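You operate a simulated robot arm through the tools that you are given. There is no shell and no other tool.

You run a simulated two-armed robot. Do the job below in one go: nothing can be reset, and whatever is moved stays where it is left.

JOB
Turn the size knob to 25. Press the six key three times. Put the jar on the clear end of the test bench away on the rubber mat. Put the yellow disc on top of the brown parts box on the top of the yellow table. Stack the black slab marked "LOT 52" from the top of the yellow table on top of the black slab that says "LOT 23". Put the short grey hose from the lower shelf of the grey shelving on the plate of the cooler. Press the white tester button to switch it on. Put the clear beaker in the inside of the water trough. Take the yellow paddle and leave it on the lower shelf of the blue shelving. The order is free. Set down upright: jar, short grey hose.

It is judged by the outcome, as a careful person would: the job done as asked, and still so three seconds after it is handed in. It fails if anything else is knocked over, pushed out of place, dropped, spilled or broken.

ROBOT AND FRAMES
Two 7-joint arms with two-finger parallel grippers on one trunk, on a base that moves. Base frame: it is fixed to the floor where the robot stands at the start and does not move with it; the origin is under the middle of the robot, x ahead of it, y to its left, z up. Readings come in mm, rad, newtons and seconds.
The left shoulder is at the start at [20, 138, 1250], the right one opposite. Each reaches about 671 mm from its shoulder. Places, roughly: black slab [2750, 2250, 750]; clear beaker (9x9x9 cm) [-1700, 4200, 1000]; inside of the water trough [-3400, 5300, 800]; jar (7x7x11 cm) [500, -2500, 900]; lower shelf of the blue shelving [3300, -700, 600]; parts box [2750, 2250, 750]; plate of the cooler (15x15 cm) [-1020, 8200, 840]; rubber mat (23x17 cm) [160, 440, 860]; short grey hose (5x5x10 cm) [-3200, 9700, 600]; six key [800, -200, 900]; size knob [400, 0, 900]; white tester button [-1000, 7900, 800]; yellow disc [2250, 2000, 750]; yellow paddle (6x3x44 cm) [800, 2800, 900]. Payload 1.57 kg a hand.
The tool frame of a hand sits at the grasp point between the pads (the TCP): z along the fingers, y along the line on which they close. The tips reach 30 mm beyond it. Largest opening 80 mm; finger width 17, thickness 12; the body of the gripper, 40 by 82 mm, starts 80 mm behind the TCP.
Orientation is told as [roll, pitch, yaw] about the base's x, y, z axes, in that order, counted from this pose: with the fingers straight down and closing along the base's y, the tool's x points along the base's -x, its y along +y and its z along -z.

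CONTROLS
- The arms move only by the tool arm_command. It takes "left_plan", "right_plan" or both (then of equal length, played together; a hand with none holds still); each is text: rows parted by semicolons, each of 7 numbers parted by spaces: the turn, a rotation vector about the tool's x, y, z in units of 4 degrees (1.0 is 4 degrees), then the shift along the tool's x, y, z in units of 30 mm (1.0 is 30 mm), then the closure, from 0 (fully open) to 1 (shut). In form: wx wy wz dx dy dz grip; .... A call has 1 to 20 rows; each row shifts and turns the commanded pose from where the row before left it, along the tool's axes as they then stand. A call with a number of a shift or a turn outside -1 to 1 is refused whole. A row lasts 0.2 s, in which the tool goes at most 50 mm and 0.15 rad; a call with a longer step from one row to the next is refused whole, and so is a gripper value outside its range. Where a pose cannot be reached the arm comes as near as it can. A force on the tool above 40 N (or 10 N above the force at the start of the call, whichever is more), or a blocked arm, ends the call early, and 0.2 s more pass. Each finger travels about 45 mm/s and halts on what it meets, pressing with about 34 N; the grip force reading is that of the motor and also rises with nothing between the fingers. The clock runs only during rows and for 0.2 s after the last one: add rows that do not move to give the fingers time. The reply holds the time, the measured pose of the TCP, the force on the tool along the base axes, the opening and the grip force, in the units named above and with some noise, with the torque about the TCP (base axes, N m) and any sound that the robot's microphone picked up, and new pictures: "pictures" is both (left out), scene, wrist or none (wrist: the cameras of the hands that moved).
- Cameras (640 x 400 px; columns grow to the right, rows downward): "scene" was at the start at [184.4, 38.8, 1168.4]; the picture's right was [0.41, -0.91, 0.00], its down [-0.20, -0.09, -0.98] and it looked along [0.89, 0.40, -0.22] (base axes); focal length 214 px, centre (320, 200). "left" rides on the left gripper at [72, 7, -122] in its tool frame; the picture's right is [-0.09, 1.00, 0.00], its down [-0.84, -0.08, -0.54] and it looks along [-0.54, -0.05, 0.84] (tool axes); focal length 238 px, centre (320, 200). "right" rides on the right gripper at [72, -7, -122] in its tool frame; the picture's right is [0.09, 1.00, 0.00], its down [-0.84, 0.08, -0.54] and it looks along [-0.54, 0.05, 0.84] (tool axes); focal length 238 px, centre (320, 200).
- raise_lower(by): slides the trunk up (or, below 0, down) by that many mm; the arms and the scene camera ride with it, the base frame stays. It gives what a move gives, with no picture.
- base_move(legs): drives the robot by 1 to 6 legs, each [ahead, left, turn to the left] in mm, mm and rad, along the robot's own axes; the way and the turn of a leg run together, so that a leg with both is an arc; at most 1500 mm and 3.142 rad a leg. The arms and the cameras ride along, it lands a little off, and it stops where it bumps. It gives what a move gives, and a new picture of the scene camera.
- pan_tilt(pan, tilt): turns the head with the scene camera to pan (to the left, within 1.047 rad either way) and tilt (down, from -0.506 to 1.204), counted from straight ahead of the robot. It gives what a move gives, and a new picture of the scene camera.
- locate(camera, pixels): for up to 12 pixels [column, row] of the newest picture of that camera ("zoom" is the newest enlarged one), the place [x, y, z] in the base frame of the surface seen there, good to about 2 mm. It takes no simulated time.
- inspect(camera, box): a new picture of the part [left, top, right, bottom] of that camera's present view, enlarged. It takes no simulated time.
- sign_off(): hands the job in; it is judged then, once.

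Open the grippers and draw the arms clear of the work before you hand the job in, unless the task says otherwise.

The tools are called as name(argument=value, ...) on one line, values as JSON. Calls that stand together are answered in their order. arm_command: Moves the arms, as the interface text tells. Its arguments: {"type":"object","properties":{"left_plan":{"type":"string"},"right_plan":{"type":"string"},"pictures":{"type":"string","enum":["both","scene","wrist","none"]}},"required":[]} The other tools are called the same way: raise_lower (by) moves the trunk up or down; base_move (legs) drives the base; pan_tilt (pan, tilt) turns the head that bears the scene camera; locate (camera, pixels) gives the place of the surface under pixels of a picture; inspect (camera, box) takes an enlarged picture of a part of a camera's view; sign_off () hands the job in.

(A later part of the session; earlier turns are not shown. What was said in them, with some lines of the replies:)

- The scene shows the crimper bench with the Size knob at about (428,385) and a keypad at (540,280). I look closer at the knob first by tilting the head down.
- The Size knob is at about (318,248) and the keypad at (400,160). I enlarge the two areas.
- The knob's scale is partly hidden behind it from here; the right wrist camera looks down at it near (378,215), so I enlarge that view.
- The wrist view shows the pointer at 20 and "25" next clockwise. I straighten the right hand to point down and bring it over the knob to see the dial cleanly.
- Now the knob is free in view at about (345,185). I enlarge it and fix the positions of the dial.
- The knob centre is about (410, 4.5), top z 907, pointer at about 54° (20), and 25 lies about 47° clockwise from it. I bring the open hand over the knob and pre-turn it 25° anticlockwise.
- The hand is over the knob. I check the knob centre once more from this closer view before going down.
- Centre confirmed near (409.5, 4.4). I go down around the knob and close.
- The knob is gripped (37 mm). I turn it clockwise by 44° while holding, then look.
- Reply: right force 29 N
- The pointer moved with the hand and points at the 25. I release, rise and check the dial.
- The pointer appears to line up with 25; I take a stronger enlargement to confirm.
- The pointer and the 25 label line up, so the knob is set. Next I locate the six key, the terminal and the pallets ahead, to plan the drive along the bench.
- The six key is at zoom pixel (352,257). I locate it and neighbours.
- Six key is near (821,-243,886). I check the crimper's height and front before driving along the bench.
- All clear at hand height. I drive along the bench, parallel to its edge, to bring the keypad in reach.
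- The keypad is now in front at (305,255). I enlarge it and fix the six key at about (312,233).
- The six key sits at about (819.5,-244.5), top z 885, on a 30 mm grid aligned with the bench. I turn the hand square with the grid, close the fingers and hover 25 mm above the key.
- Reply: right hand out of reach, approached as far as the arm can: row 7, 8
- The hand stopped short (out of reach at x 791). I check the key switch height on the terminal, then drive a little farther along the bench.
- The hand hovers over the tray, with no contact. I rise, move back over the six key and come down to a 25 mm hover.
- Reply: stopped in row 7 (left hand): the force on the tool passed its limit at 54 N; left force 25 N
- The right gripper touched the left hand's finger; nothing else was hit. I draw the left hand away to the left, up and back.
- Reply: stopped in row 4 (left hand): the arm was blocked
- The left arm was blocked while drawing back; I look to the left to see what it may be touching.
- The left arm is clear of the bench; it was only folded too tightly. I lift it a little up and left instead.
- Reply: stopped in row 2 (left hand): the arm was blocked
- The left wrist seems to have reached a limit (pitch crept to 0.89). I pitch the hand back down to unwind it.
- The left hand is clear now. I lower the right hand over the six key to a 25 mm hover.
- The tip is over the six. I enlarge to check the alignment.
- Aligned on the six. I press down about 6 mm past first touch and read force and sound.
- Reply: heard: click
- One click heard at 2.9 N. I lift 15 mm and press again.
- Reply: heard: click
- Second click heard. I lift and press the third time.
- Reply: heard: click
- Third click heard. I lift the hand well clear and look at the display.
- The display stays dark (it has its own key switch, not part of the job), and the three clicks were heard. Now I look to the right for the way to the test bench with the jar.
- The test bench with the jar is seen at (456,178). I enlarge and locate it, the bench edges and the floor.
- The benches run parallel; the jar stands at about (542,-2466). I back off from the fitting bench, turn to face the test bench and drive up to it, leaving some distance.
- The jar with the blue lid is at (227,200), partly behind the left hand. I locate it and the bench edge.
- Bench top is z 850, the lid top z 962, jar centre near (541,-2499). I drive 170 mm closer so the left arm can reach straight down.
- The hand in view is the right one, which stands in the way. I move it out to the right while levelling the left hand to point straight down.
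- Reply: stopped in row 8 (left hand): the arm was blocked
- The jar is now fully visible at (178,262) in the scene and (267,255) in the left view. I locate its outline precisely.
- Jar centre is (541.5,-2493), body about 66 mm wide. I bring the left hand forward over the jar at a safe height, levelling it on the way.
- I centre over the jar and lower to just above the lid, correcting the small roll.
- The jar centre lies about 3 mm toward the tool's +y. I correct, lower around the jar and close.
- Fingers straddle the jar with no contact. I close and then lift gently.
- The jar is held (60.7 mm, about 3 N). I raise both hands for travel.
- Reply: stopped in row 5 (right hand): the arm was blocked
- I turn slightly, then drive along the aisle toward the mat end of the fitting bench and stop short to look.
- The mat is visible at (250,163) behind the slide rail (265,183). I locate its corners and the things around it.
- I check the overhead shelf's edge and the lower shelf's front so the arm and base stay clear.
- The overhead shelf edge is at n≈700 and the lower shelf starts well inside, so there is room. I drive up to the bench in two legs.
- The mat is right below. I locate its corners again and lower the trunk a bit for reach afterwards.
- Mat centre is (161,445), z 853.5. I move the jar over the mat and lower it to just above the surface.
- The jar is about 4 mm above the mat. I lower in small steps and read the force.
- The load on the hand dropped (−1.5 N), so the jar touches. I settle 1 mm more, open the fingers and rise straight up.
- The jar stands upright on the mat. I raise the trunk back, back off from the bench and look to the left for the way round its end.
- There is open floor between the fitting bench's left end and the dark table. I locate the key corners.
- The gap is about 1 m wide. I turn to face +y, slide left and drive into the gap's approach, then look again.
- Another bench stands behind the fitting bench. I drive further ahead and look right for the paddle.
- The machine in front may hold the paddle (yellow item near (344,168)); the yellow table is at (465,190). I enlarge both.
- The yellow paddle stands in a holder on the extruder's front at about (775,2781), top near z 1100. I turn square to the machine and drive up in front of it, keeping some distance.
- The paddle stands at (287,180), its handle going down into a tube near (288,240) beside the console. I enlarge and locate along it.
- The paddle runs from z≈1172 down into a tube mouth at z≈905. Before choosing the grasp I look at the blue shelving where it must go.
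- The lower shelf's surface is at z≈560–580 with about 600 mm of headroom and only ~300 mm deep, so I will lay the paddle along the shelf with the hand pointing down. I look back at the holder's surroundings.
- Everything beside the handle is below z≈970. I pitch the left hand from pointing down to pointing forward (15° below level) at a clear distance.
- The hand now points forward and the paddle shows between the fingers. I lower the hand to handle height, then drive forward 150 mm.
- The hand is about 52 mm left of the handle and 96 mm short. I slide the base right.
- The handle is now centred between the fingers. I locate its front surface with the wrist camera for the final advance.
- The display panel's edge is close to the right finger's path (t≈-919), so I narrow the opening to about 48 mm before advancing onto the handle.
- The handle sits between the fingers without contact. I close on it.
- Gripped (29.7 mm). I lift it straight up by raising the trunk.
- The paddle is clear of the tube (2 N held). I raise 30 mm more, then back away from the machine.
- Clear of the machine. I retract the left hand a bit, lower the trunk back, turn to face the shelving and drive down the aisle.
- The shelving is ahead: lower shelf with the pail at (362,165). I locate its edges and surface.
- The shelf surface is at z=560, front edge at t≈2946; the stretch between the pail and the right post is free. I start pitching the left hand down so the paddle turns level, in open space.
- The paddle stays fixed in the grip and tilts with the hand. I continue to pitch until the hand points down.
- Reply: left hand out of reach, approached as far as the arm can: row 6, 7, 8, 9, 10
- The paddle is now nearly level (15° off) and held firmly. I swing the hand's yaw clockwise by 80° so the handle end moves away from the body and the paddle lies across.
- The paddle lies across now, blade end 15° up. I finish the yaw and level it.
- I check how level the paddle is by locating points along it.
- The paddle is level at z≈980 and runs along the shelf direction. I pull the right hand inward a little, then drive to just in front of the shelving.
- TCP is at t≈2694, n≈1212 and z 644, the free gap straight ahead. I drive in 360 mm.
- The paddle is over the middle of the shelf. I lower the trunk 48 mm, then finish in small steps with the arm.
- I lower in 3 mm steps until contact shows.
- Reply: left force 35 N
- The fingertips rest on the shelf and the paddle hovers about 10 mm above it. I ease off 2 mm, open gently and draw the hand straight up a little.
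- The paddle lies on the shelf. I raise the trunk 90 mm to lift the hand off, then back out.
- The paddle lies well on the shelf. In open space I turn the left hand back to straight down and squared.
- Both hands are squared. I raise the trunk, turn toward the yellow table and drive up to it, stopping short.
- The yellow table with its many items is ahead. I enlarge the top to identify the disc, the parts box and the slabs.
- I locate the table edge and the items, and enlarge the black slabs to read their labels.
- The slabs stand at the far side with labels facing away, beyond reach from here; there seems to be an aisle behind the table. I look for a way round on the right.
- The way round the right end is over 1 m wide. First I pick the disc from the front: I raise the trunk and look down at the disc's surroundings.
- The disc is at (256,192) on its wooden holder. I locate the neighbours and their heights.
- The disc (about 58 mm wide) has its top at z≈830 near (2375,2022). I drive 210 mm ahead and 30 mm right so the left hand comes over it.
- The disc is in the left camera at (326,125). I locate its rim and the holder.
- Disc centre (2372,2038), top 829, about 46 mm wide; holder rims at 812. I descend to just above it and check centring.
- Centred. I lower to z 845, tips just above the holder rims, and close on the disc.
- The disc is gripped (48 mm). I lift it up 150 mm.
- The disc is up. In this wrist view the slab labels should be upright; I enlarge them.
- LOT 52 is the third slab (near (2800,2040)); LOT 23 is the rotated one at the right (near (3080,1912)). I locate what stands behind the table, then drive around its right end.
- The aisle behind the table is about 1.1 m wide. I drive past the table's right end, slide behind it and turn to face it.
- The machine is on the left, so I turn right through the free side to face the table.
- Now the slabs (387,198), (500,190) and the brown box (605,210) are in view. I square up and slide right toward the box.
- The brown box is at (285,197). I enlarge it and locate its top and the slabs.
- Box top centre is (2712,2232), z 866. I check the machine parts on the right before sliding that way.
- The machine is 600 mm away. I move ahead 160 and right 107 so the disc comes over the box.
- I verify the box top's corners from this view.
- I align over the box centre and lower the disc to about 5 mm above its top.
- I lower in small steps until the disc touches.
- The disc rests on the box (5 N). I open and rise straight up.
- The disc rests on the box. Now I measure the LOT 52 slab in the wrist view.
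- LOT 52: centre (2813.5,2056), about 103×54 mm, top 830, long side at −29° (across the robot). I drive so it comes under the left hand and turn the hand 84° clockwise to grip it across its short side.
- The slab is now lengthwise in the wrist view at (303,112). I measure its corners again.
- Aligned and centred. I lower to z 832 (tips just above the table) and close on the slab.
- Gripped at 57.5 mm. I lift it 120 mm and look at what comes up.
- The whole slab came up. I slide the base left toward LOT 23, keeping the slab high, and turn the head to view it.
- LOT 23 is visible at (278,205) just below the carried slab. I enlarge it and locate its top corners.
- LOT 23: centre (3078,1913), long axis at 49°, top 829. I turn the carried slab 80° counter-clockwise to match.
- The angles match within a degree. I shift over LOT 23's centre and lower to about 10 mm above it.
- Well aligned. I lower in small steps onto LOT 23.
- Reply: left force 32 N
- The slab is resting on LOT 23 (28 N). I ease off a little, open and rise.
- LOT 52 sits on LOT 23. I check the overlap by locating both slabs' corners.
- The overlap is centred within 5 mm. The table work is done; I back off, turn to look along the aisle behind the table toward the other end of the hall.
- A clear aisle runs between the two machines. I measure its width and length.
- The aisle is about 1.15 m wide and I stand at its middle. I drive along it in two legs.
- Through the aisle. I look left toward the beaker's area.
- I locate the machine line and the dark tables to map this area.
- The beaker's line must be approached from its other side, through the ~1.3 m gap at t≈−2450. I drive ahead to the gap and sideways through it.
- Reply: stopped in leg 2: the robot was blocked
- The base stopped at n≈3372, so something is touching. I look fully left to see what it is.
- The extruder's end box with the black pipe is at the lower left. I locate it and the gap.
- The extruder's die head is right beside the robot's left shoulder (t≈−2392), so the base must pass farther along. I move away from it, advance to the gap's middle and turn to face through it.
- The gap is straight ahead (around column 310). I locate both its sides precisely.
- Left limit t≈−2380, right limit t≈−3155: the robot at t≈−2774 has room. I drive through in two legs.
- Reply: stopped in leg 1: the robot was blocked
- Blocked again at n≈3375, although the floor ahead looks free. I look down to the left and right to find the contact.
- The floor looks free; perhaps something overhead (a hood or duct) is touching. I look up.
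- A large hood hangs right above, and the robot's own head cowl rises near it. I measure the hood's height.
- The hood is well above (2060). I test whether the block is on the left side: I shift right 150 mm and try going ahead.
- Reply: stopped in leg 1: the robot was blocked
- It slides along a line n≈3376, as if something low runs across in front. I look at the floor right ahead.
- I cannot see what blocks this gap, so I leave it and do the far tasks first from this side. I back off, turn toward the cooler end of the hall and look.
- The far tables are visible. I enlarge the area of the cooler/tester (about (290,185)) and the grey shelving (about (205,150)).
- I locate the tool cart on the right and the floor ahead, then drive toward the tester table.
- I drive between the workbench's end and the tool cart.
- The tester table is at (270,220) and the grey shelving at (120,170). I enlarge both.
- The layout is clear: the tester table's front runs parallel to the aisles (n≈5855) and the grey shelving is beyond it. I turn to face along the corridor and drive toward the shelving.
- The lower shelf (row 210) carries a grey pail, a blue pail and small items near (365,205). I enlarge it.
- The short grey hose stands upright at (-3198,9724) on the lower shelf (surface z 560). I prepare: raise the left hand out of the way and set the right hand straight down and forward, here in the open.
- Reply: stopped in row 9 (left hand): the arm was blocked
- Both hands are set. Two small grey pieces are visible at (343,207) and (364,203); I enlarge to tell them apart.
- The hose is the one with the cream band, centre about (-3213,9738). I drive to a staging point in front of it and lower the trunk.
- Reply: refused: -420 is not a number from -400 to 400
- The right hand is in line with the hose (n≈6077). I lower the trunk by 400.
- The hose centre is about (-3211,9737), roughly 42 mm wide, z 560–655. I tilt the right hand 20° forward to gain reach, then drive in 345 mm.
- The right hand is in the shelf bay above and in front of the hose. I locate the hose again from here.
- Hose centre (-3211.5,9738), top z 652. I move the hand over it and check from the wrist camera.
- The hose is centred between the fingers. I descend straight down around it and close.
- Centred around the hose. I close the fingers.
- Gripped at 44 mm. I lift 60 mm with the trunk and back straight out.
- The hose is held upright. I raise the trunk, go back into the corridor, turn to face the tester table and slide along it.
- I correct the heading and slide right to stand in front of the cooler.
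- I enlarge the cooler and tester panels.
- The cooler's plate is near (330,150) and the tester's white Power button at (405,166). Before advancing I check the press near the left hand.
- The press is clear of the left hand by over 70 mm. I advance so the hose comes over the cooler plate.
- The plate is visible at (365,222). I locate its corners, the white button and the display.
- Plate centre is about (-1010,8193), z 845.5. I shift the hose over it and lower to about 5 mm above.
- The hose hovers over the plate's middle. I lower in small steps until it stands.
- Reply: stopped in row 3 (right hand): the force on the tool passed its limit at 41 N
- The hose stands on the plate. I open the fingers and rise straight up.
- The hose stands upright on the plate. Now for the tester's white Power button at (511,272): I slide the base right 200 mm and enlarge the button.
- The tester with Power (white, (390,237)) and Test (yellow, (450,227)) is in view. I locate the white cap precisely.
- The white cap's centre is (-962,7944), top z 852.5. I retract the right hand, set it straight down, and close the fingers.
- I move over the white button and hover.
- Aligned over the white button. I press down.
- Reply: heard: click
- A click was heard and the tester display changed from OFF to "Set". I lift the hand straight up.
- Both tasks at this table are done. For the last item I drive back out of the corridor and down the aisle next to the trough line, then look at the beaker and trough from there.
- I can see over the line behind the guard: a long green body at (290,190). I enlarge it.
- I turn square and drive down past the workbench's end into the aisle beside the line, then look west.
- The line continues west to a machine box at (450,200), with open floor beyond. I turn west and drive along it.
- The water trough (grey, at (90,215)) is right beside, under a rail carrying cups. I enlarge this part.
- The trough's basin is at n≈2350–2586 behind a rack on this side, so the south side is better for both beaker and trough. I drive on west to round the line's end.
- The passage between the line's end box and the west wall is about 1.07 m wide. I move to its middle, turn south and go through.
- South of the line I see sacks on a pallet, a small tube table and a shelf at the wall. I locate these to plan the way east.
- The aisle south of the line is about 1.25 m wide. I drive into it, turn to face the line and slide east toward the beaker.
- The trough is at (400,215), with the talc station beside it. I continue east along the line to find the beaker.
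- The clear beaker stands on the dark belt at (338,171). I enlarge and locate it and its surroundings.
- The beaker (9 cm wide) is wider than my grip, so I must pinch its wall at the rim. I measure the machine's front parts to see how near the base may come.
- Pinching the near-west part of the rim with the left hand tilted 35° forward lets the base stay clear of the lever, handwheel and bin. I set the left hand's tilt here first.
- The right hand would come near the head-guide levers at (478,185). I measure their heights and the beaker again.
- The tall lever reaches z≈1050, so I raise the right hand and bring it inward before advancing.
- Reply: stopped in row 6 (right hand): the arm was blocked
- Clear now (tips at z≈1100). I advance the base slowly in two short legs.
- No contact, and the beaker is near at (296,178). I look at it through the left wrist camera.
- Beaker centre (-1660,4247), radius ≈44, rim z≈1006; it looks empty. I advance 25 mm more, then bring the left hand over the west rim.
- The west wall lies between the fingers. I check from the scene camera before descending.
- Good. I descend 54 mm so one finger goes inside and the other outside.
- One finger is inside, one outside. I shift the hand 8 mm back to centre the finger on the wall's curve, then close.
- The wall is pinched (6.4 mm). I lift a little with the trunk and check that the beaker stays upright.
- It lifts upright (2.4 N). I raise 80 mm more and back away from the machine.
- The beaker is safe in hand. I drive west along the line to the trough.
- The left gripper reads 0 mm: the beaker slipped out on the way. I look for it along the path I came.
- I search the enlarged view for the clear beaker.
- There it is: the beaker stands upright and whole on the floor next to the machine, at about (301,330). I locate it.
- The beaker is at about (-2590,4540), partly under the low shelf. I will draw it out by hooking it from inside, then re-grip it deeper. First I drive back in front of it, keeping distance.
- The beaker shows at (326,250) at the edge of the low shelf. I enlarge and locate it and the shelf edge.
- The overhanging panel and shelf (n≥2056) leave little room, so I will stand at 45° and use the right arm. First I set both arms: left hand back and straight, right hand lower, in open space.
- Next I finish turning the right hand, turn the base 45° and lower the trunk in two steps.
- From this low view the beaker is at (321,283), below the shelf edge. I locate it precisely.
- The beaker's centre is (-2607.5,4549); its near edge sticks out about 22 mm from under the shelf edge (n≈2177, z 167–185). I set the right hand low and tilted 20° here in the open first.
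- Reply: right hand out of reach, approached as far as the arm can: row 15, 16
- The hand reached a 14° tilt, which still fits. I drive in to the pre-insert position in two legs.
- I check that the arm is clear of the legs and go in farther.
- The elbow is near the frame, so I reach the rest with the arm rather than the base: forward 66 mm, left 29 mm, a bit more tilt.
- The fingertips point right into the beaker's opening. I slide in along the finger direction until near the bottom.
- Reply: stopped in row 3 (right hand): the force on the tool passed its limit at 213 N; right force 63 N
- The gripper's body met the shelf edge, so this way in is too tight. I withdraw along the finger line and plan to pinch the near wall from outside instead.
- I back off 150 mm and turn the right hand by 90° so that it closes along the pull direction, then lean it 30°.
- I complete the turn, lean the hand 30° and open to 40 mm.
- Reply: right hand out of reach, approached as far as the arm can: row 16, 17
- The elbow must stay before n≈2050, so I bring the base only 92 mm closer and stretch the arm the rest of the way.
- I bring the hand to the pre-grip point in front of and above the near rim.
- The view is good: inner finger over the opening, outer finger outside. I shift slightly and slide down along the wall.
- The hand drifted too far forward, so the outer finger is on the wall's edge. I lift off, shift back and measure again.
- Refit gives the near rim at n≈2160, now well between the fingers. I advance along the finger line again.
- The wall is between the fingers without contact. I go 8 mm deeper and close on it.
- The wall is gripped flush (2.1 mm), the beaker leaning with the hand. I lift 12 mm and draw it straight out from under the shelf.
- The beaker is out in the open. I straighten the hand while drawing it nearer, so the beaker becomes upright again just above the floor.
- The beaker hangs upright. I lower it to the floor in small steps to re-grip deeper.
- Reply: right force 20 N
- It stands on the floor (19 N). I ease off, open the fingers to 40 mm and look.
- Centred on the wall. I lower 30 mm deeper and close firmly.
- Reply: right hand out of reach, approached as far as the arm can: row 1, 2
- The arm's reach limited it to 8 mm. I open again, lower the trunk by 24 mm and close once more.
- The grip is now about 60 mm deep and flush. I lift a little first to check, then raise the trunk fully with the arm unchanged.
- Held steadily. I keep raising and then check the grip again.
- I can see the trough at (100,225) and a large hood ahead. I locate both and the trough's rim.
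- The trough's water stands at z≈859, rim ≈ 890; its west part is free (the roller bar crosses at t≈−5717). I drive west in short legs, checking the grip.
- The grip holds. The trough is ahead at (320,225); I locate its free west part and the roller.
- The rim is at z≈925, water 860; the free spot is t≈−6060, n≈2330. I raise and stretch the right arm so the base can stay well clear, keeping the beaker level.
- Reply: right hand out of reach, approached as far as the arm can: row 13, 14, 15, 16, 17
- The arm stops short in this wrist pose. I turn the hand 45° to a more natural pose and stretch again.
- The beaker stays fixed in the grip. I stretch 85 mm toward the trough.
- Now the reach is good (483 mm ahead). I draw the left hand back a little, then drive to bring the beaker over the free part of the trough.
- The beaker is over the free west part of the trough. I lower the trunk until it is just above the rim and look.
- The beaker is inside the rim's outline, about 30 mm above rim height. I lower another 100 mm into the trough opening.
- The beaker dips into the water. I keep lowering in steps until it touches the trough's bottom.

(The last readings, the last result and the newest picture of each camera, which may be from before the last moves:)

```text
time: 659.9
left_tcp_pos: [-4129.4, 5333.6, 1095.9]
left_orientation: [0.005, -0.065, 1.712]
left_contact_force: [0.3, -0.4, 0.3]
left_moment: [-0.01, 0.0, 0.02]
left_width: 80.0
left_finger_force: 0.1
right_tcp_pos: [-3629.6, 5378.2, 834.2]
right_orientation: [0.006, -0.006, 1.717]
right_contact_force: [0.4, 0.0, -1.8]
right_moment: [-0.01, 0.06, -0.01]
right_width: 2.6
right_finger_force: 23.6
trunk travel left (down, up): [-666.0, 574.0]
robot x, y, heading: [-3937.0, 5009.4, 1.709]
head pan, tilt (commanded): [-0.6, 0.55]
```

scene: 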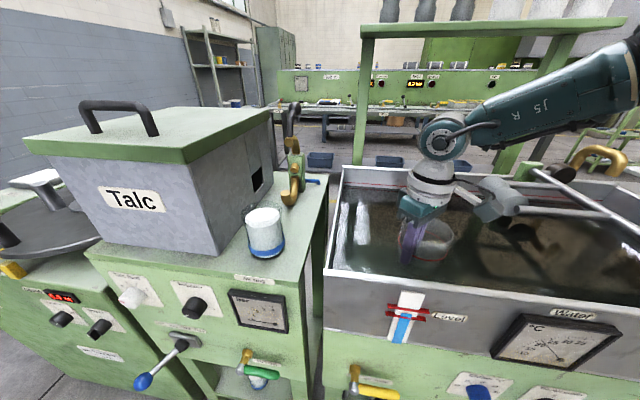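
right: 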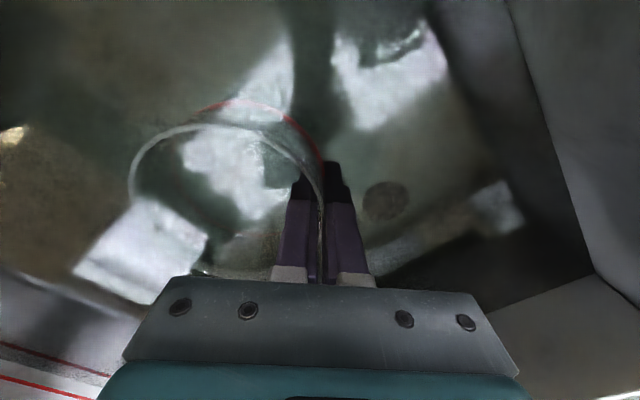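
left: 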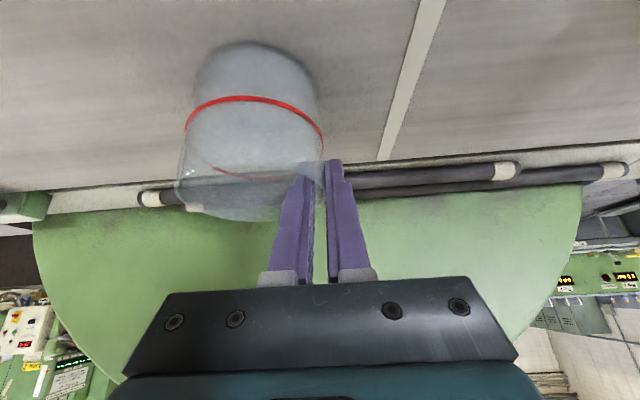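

Not at the bottom yet. I continue in small steps.

arm_command(right_plan="0 0 0 0 0 0.25 1;0 0 0 0 0 0.25 1;0 0 0 0 0 0 1", pictures="none")

arm_command(right_plan="0 0 0 0 0 0.25 1;0 0 0 0 0 0.25 1;0 0 0 0 0 0 1", pictures="wrist")

```text
time: 660.7
left_tcp_pos: [-4129.5, 5333.3, 1097.4]
left_orientation: [0.004, -0.068, 1.715]
left_contact_force: [-0.1, -0.4, 0.4]
left_moment: [0.01, 0.02, -0.01]
left_width: 79.9
left_finger_force: 0.0
right_tcp_pos: [-3629.6, 5380.8, 821.1]
right_orientation: [0.006, -0.01, 1.719]
right_contact_force: [-3.2, -1.4, 19.8]
right_moment: [0.15, -0.87, -0.07]
right_width: 2.6
right_finger_force: 24.6
trunk travel left (down, up): [-666.0, 574.0]
robot x, y, heading: [-3937.2, 5011.8, 1.71]
head pan, tilt (commanded): [-0.6, 0.55]
```

```text
time: 661.1
left_tcp_pos: [-4130.1, 5333.9, 1095.9]
left_orientation: [0.005, -0.067, 1.713]
left_contact_force: [0.5, -0.9, 0.9]
left_moment: [-0.01, -0.02, 0.0]
left_width: 79.8
left_finger_force: 0.0
right_tcp_pos: [-3629.0, 5380.6, 818.3]
right_orientation: [0.006, -0.008, 1.719]
right_contact_force: [-1.7, -4.6, 17.2]
right_moment: [0.22, -0.96, -0.12]
right_width: 2.7
right_finger_force: 23.9
trunk travel left (down, up): [-666.0, 574.0]
robot x, y, heading: [-3938.7, 5008.6, 1.709]
head pan, tilt (commanded): [-0.6, 0.55]
stopped in row 1 (right hand): the force on the tool passed its limit at 51 N (the readings are from after the stop); the commanded pose is now the measured one
```

right: 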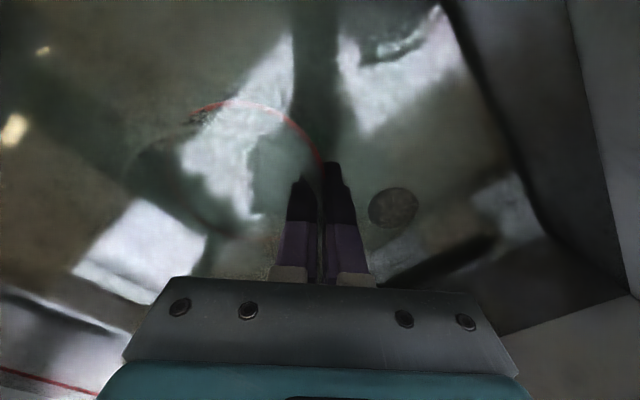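

The beaker stands on the trough's bottom. I ease off, open the fingers and rise straight out.

arm_command(right_plan="0 0 0 0 0 -0.05 1;0 0 0 0 0 0 0.85;0 0 0 0 0 0 0.6;0 0 0 0 0 0 0.5;0 0 0 0 0 0 0.5;0 0 0 0 0 -0.3 0.5;0 0 0 0 0 -0.6 0.5;0 0 0 0 0 -0.8 0.5;0 0 0 0 0 -0.8 0.5;0 0 0 0 0 -0.8 0.5;0 0 0 0 0 -0.8 0.5", pictures="both")

```text
time: 663.5
left_tcp_pos: [-4129.7, 5333.8, 1094.8]
left_orientation: [0.007, -0.066, 1.713]
left_contact_force: [-0.2, -0.3, -0.1]
left_moment: [-0.01, -0.01, 0.0]
left_width: 80.0
left_finger_force: 0.1
right_tcp_pos: [-3628.7, 5377.7, 941.7]
right_orientation: [0.009, -0.007, 1.718]
right_contact_force: [-0.3, -1.3, -0.4]
right_moment: [-0.03, 0.01, -0.02]
right_width: 40.1
right_finger_force: 0.0
trunk travel left (down, up): [-666.0, 574.0]
robot x, y, heading: [-3938.9, 5011.8, 1.714]
head pan, tilt (commanded): [-0.6, 0.55]
```

scene: 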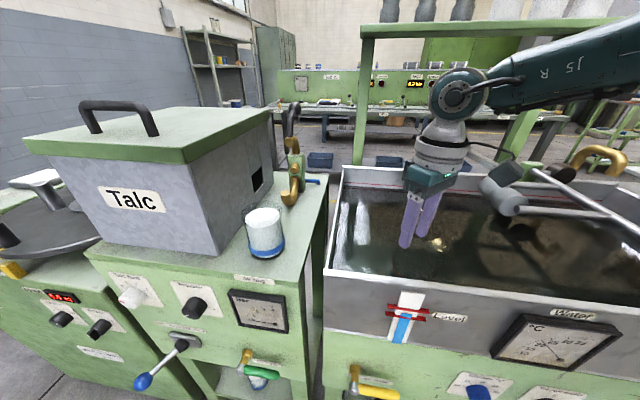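
right: 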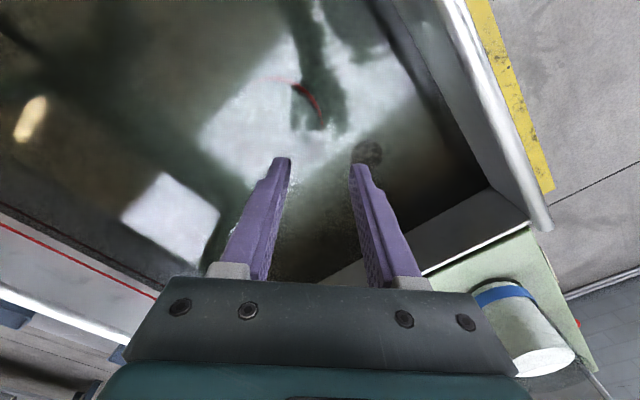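

The beaker is in the trough under the water's surface (its red ring shows at (305,95)). I raise the trunk and back away.

raise_lower(by=200)

inspect(camera="right", box=[180, 0, 460, 200])

base_move(legs=[[-350, 0, 0]])

```text
time: 665.6
left_tcp_pos: [-4129.7, 5333.2, 1295.3]
left_orientation: [0.005, -0.067, 1.711]
left_contact_force: [0.4, -0.1, 0.1]
left_moment: [-0.02, 0.02, 0.0]
left_width: 80.1
left_finger_force: 0.2
right_tcp_pos: [-3629.2, 5378.3, 1141.2]
right_orientation: [0.008, -0.006, 1.72]
right_contact_force: [0.6, -0.2, -1.0]
right_moment: [-0.02, -0.03, 0.0]
right_width: 39.9
right_finger_force: 0.1
trunk travel left (down, up): [-866.0, 374.0]
robot x, y, heading: [-3935.5, 5010.3, 1.709]
head pan, tilt (commanded): [-0.6, 0.55]
```

```text
2.00 times, centred on (320, 100) of right
```

zoom: 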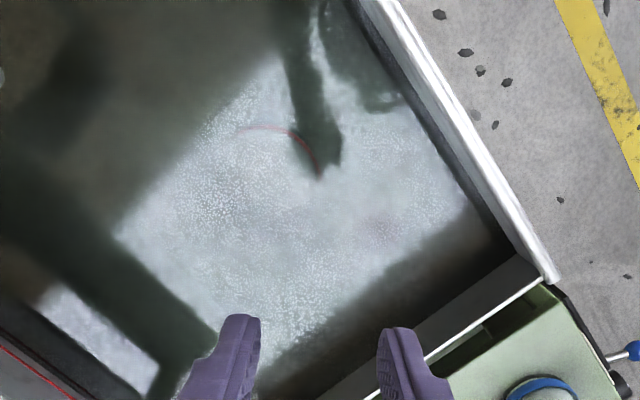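

```text
time: 667.9
left_tcp_pos: [-4081.2, 4993.8, 1296.1]
left_orientation: [0.004, -0.066, 1.708]
left_contact_force: [0.2, 0.2, -0.4]
left_moment: [0.02, 0.03, -0.05]
left_width: 80.1
left_finger_force: 0.0
right_tcp_pos: [-3580.9, 5038.7, 1140.5]
right_orientation: [0.009, -0.007, 1.717]
right_contact_force: [-0.7, -0.5, 0.2]
right_moment: [0.0, 0.02, 0.0]
right_width: 40.0
right_finger_force: 0.1
trunk travel left (down, up): [-866.0, 374.0]
robot x, y, heading: [-3889.2, 4670.9, 1.712]
head pan, tilt (commanded): [-0.6, 0.55]
```

scene: 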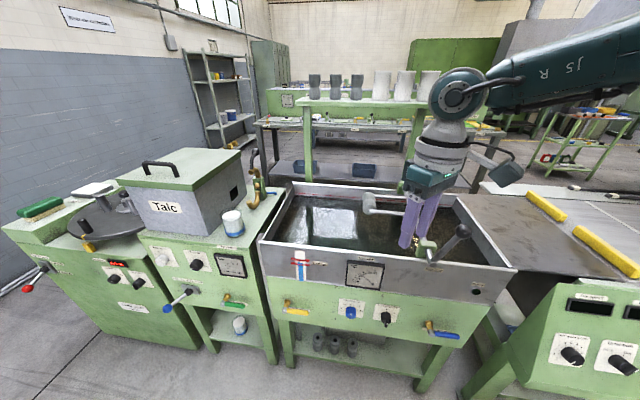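

All nine tasks are done. I open the right gripper fully and back the robot farther away from the line before handing in.

arm_command(right_plan="0 0 0 0 0 0 0;0 0 0 0 0 0 0;0 0 0 0 0 0 0;0 0 0 0 0 0 0;0 0 0 0 0 0 0", pictures="none")

base_move(legs=[[-200, 100, 0]])

inspect(camera="scene", box=[240, 170, 520, 300])

```text
time: 669.1
left_tcp_pos: [-4081.5, 4994.3, 1296.3]
left_orientation: [0.005, -0.066, 1.71]
left_contact_force: [-0.2, 0.0, 0.2]
left_moment: [0.0, 0.0, 0.02]
left_width: 79.8
left_finger_force: 0.1
right_tcp_pos: [-3580.0, 5037.8, 1140.6]
right_orientation: [0.008, -0.009, 1.717]
right_contact_force: [0.3, 0.4, -1.0]
right_moment: [-0.04, 0.01, -0.01]
right_width: 80.2
right_finger_force: 0.0
trunk travel left (down, up): [-866.0, 374.0]
robot x, y, heading: [-3886.1, 4671.6, 1.707]
head pan, tilt (commanded): [-0.6, 0.55]
```

```text
time: 670.8
left_tcp_pos: [-4149.9, 4783.4, 1295.5]
left_orientation: [0.005, -0.066, 1.707]
left_contact_force: [-0.7, -0.6, -0.4]
left_moment: [-0.01, 0.02, -0.03]
left_width: 79.8
left_finger_force: 0.0
right_tcp_pos: [-3649.6, 4826.0, 1141.4]
right_orientation: [0.009, -0.008, 1.712]
right_contact_force: [-0.7, 0.4, -0.5]
right_moment: [0.0, 0.0, 0.01]
right_width: 79.9
right_finger_force: 0.0
trunk travel left (down, up): [-866.0, 374.0]
robot x, y, heading: [-3957.5, 4456.9, 1.709]
head pan, tilt (commanded): [-0.6, 0.55]
```

scene: 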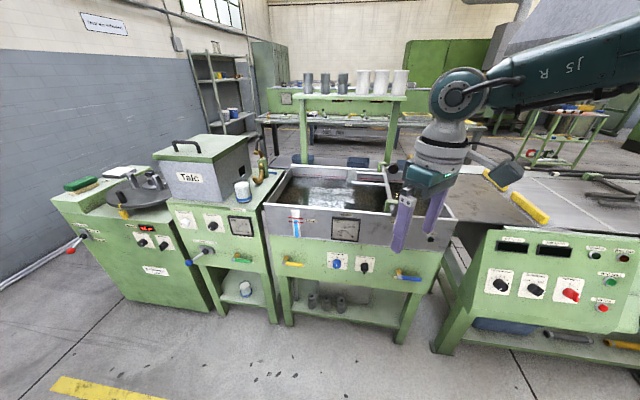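

```text
2.29 times, centred on (380, 235) of scene
```

zoom: 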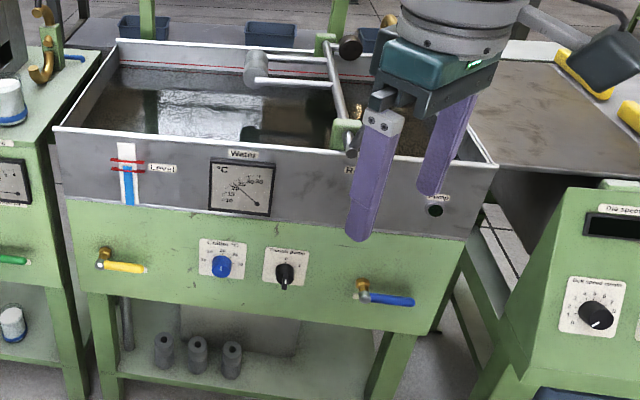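

Both grippers are open and clear of the work, and the trough area looks undisturbed with the beaker in it. I hand the job in.

sign_off()

```text
The job is handed in.
```

I did all nine tasks and handed the job in. One went wrong on the way: I dropped the beaker before getting it into the trough.

- **Size knob:** set to 25; the pointer lines up with the 25 label.
- **Six key:** pressed three times, with a click heard each time. The terminal's display stayed dark; it has its own key switch, which I left alone because the job didn't mention it.
- **Jar:** upright on the rubber mat.
- **Yellow disc:** on top of the brown parts box.
- **LOT 52 slab:** stacked on LOT 23, centred to within about 5 mm.
- **Grey hose:** upright on the cooler plate.
- **Tester:** the white Power button was pressed, a click was heard, and the display changed from OFF to "Set".
- **Clear beaker:** standing on the bottom of the trough, at about water level. It is wider than the gripper opens, so I had to pinch its wall at the rim. It slipped out while I was driving and fell about a metre to the floor. I found it upright and apparently whole, then picked it up again with a deeper grip.
- **Yellow paddle:** lying on the lower shelf of the blue shelving.

A few other contacts happened. None moved anything that I could see:

- The right gripper touched the left hand at the first bench.
- The base was stopped by an obstruction I couldn't identify in the gap beside the extruder, three times.
- While I was reaching for the beaker on the floor, the right gripper pressed hard on the edge of the low shelf, peaking at 213 N.

I checked each task when I finished it, but did not go back to recheck the earlier ones before handing in.
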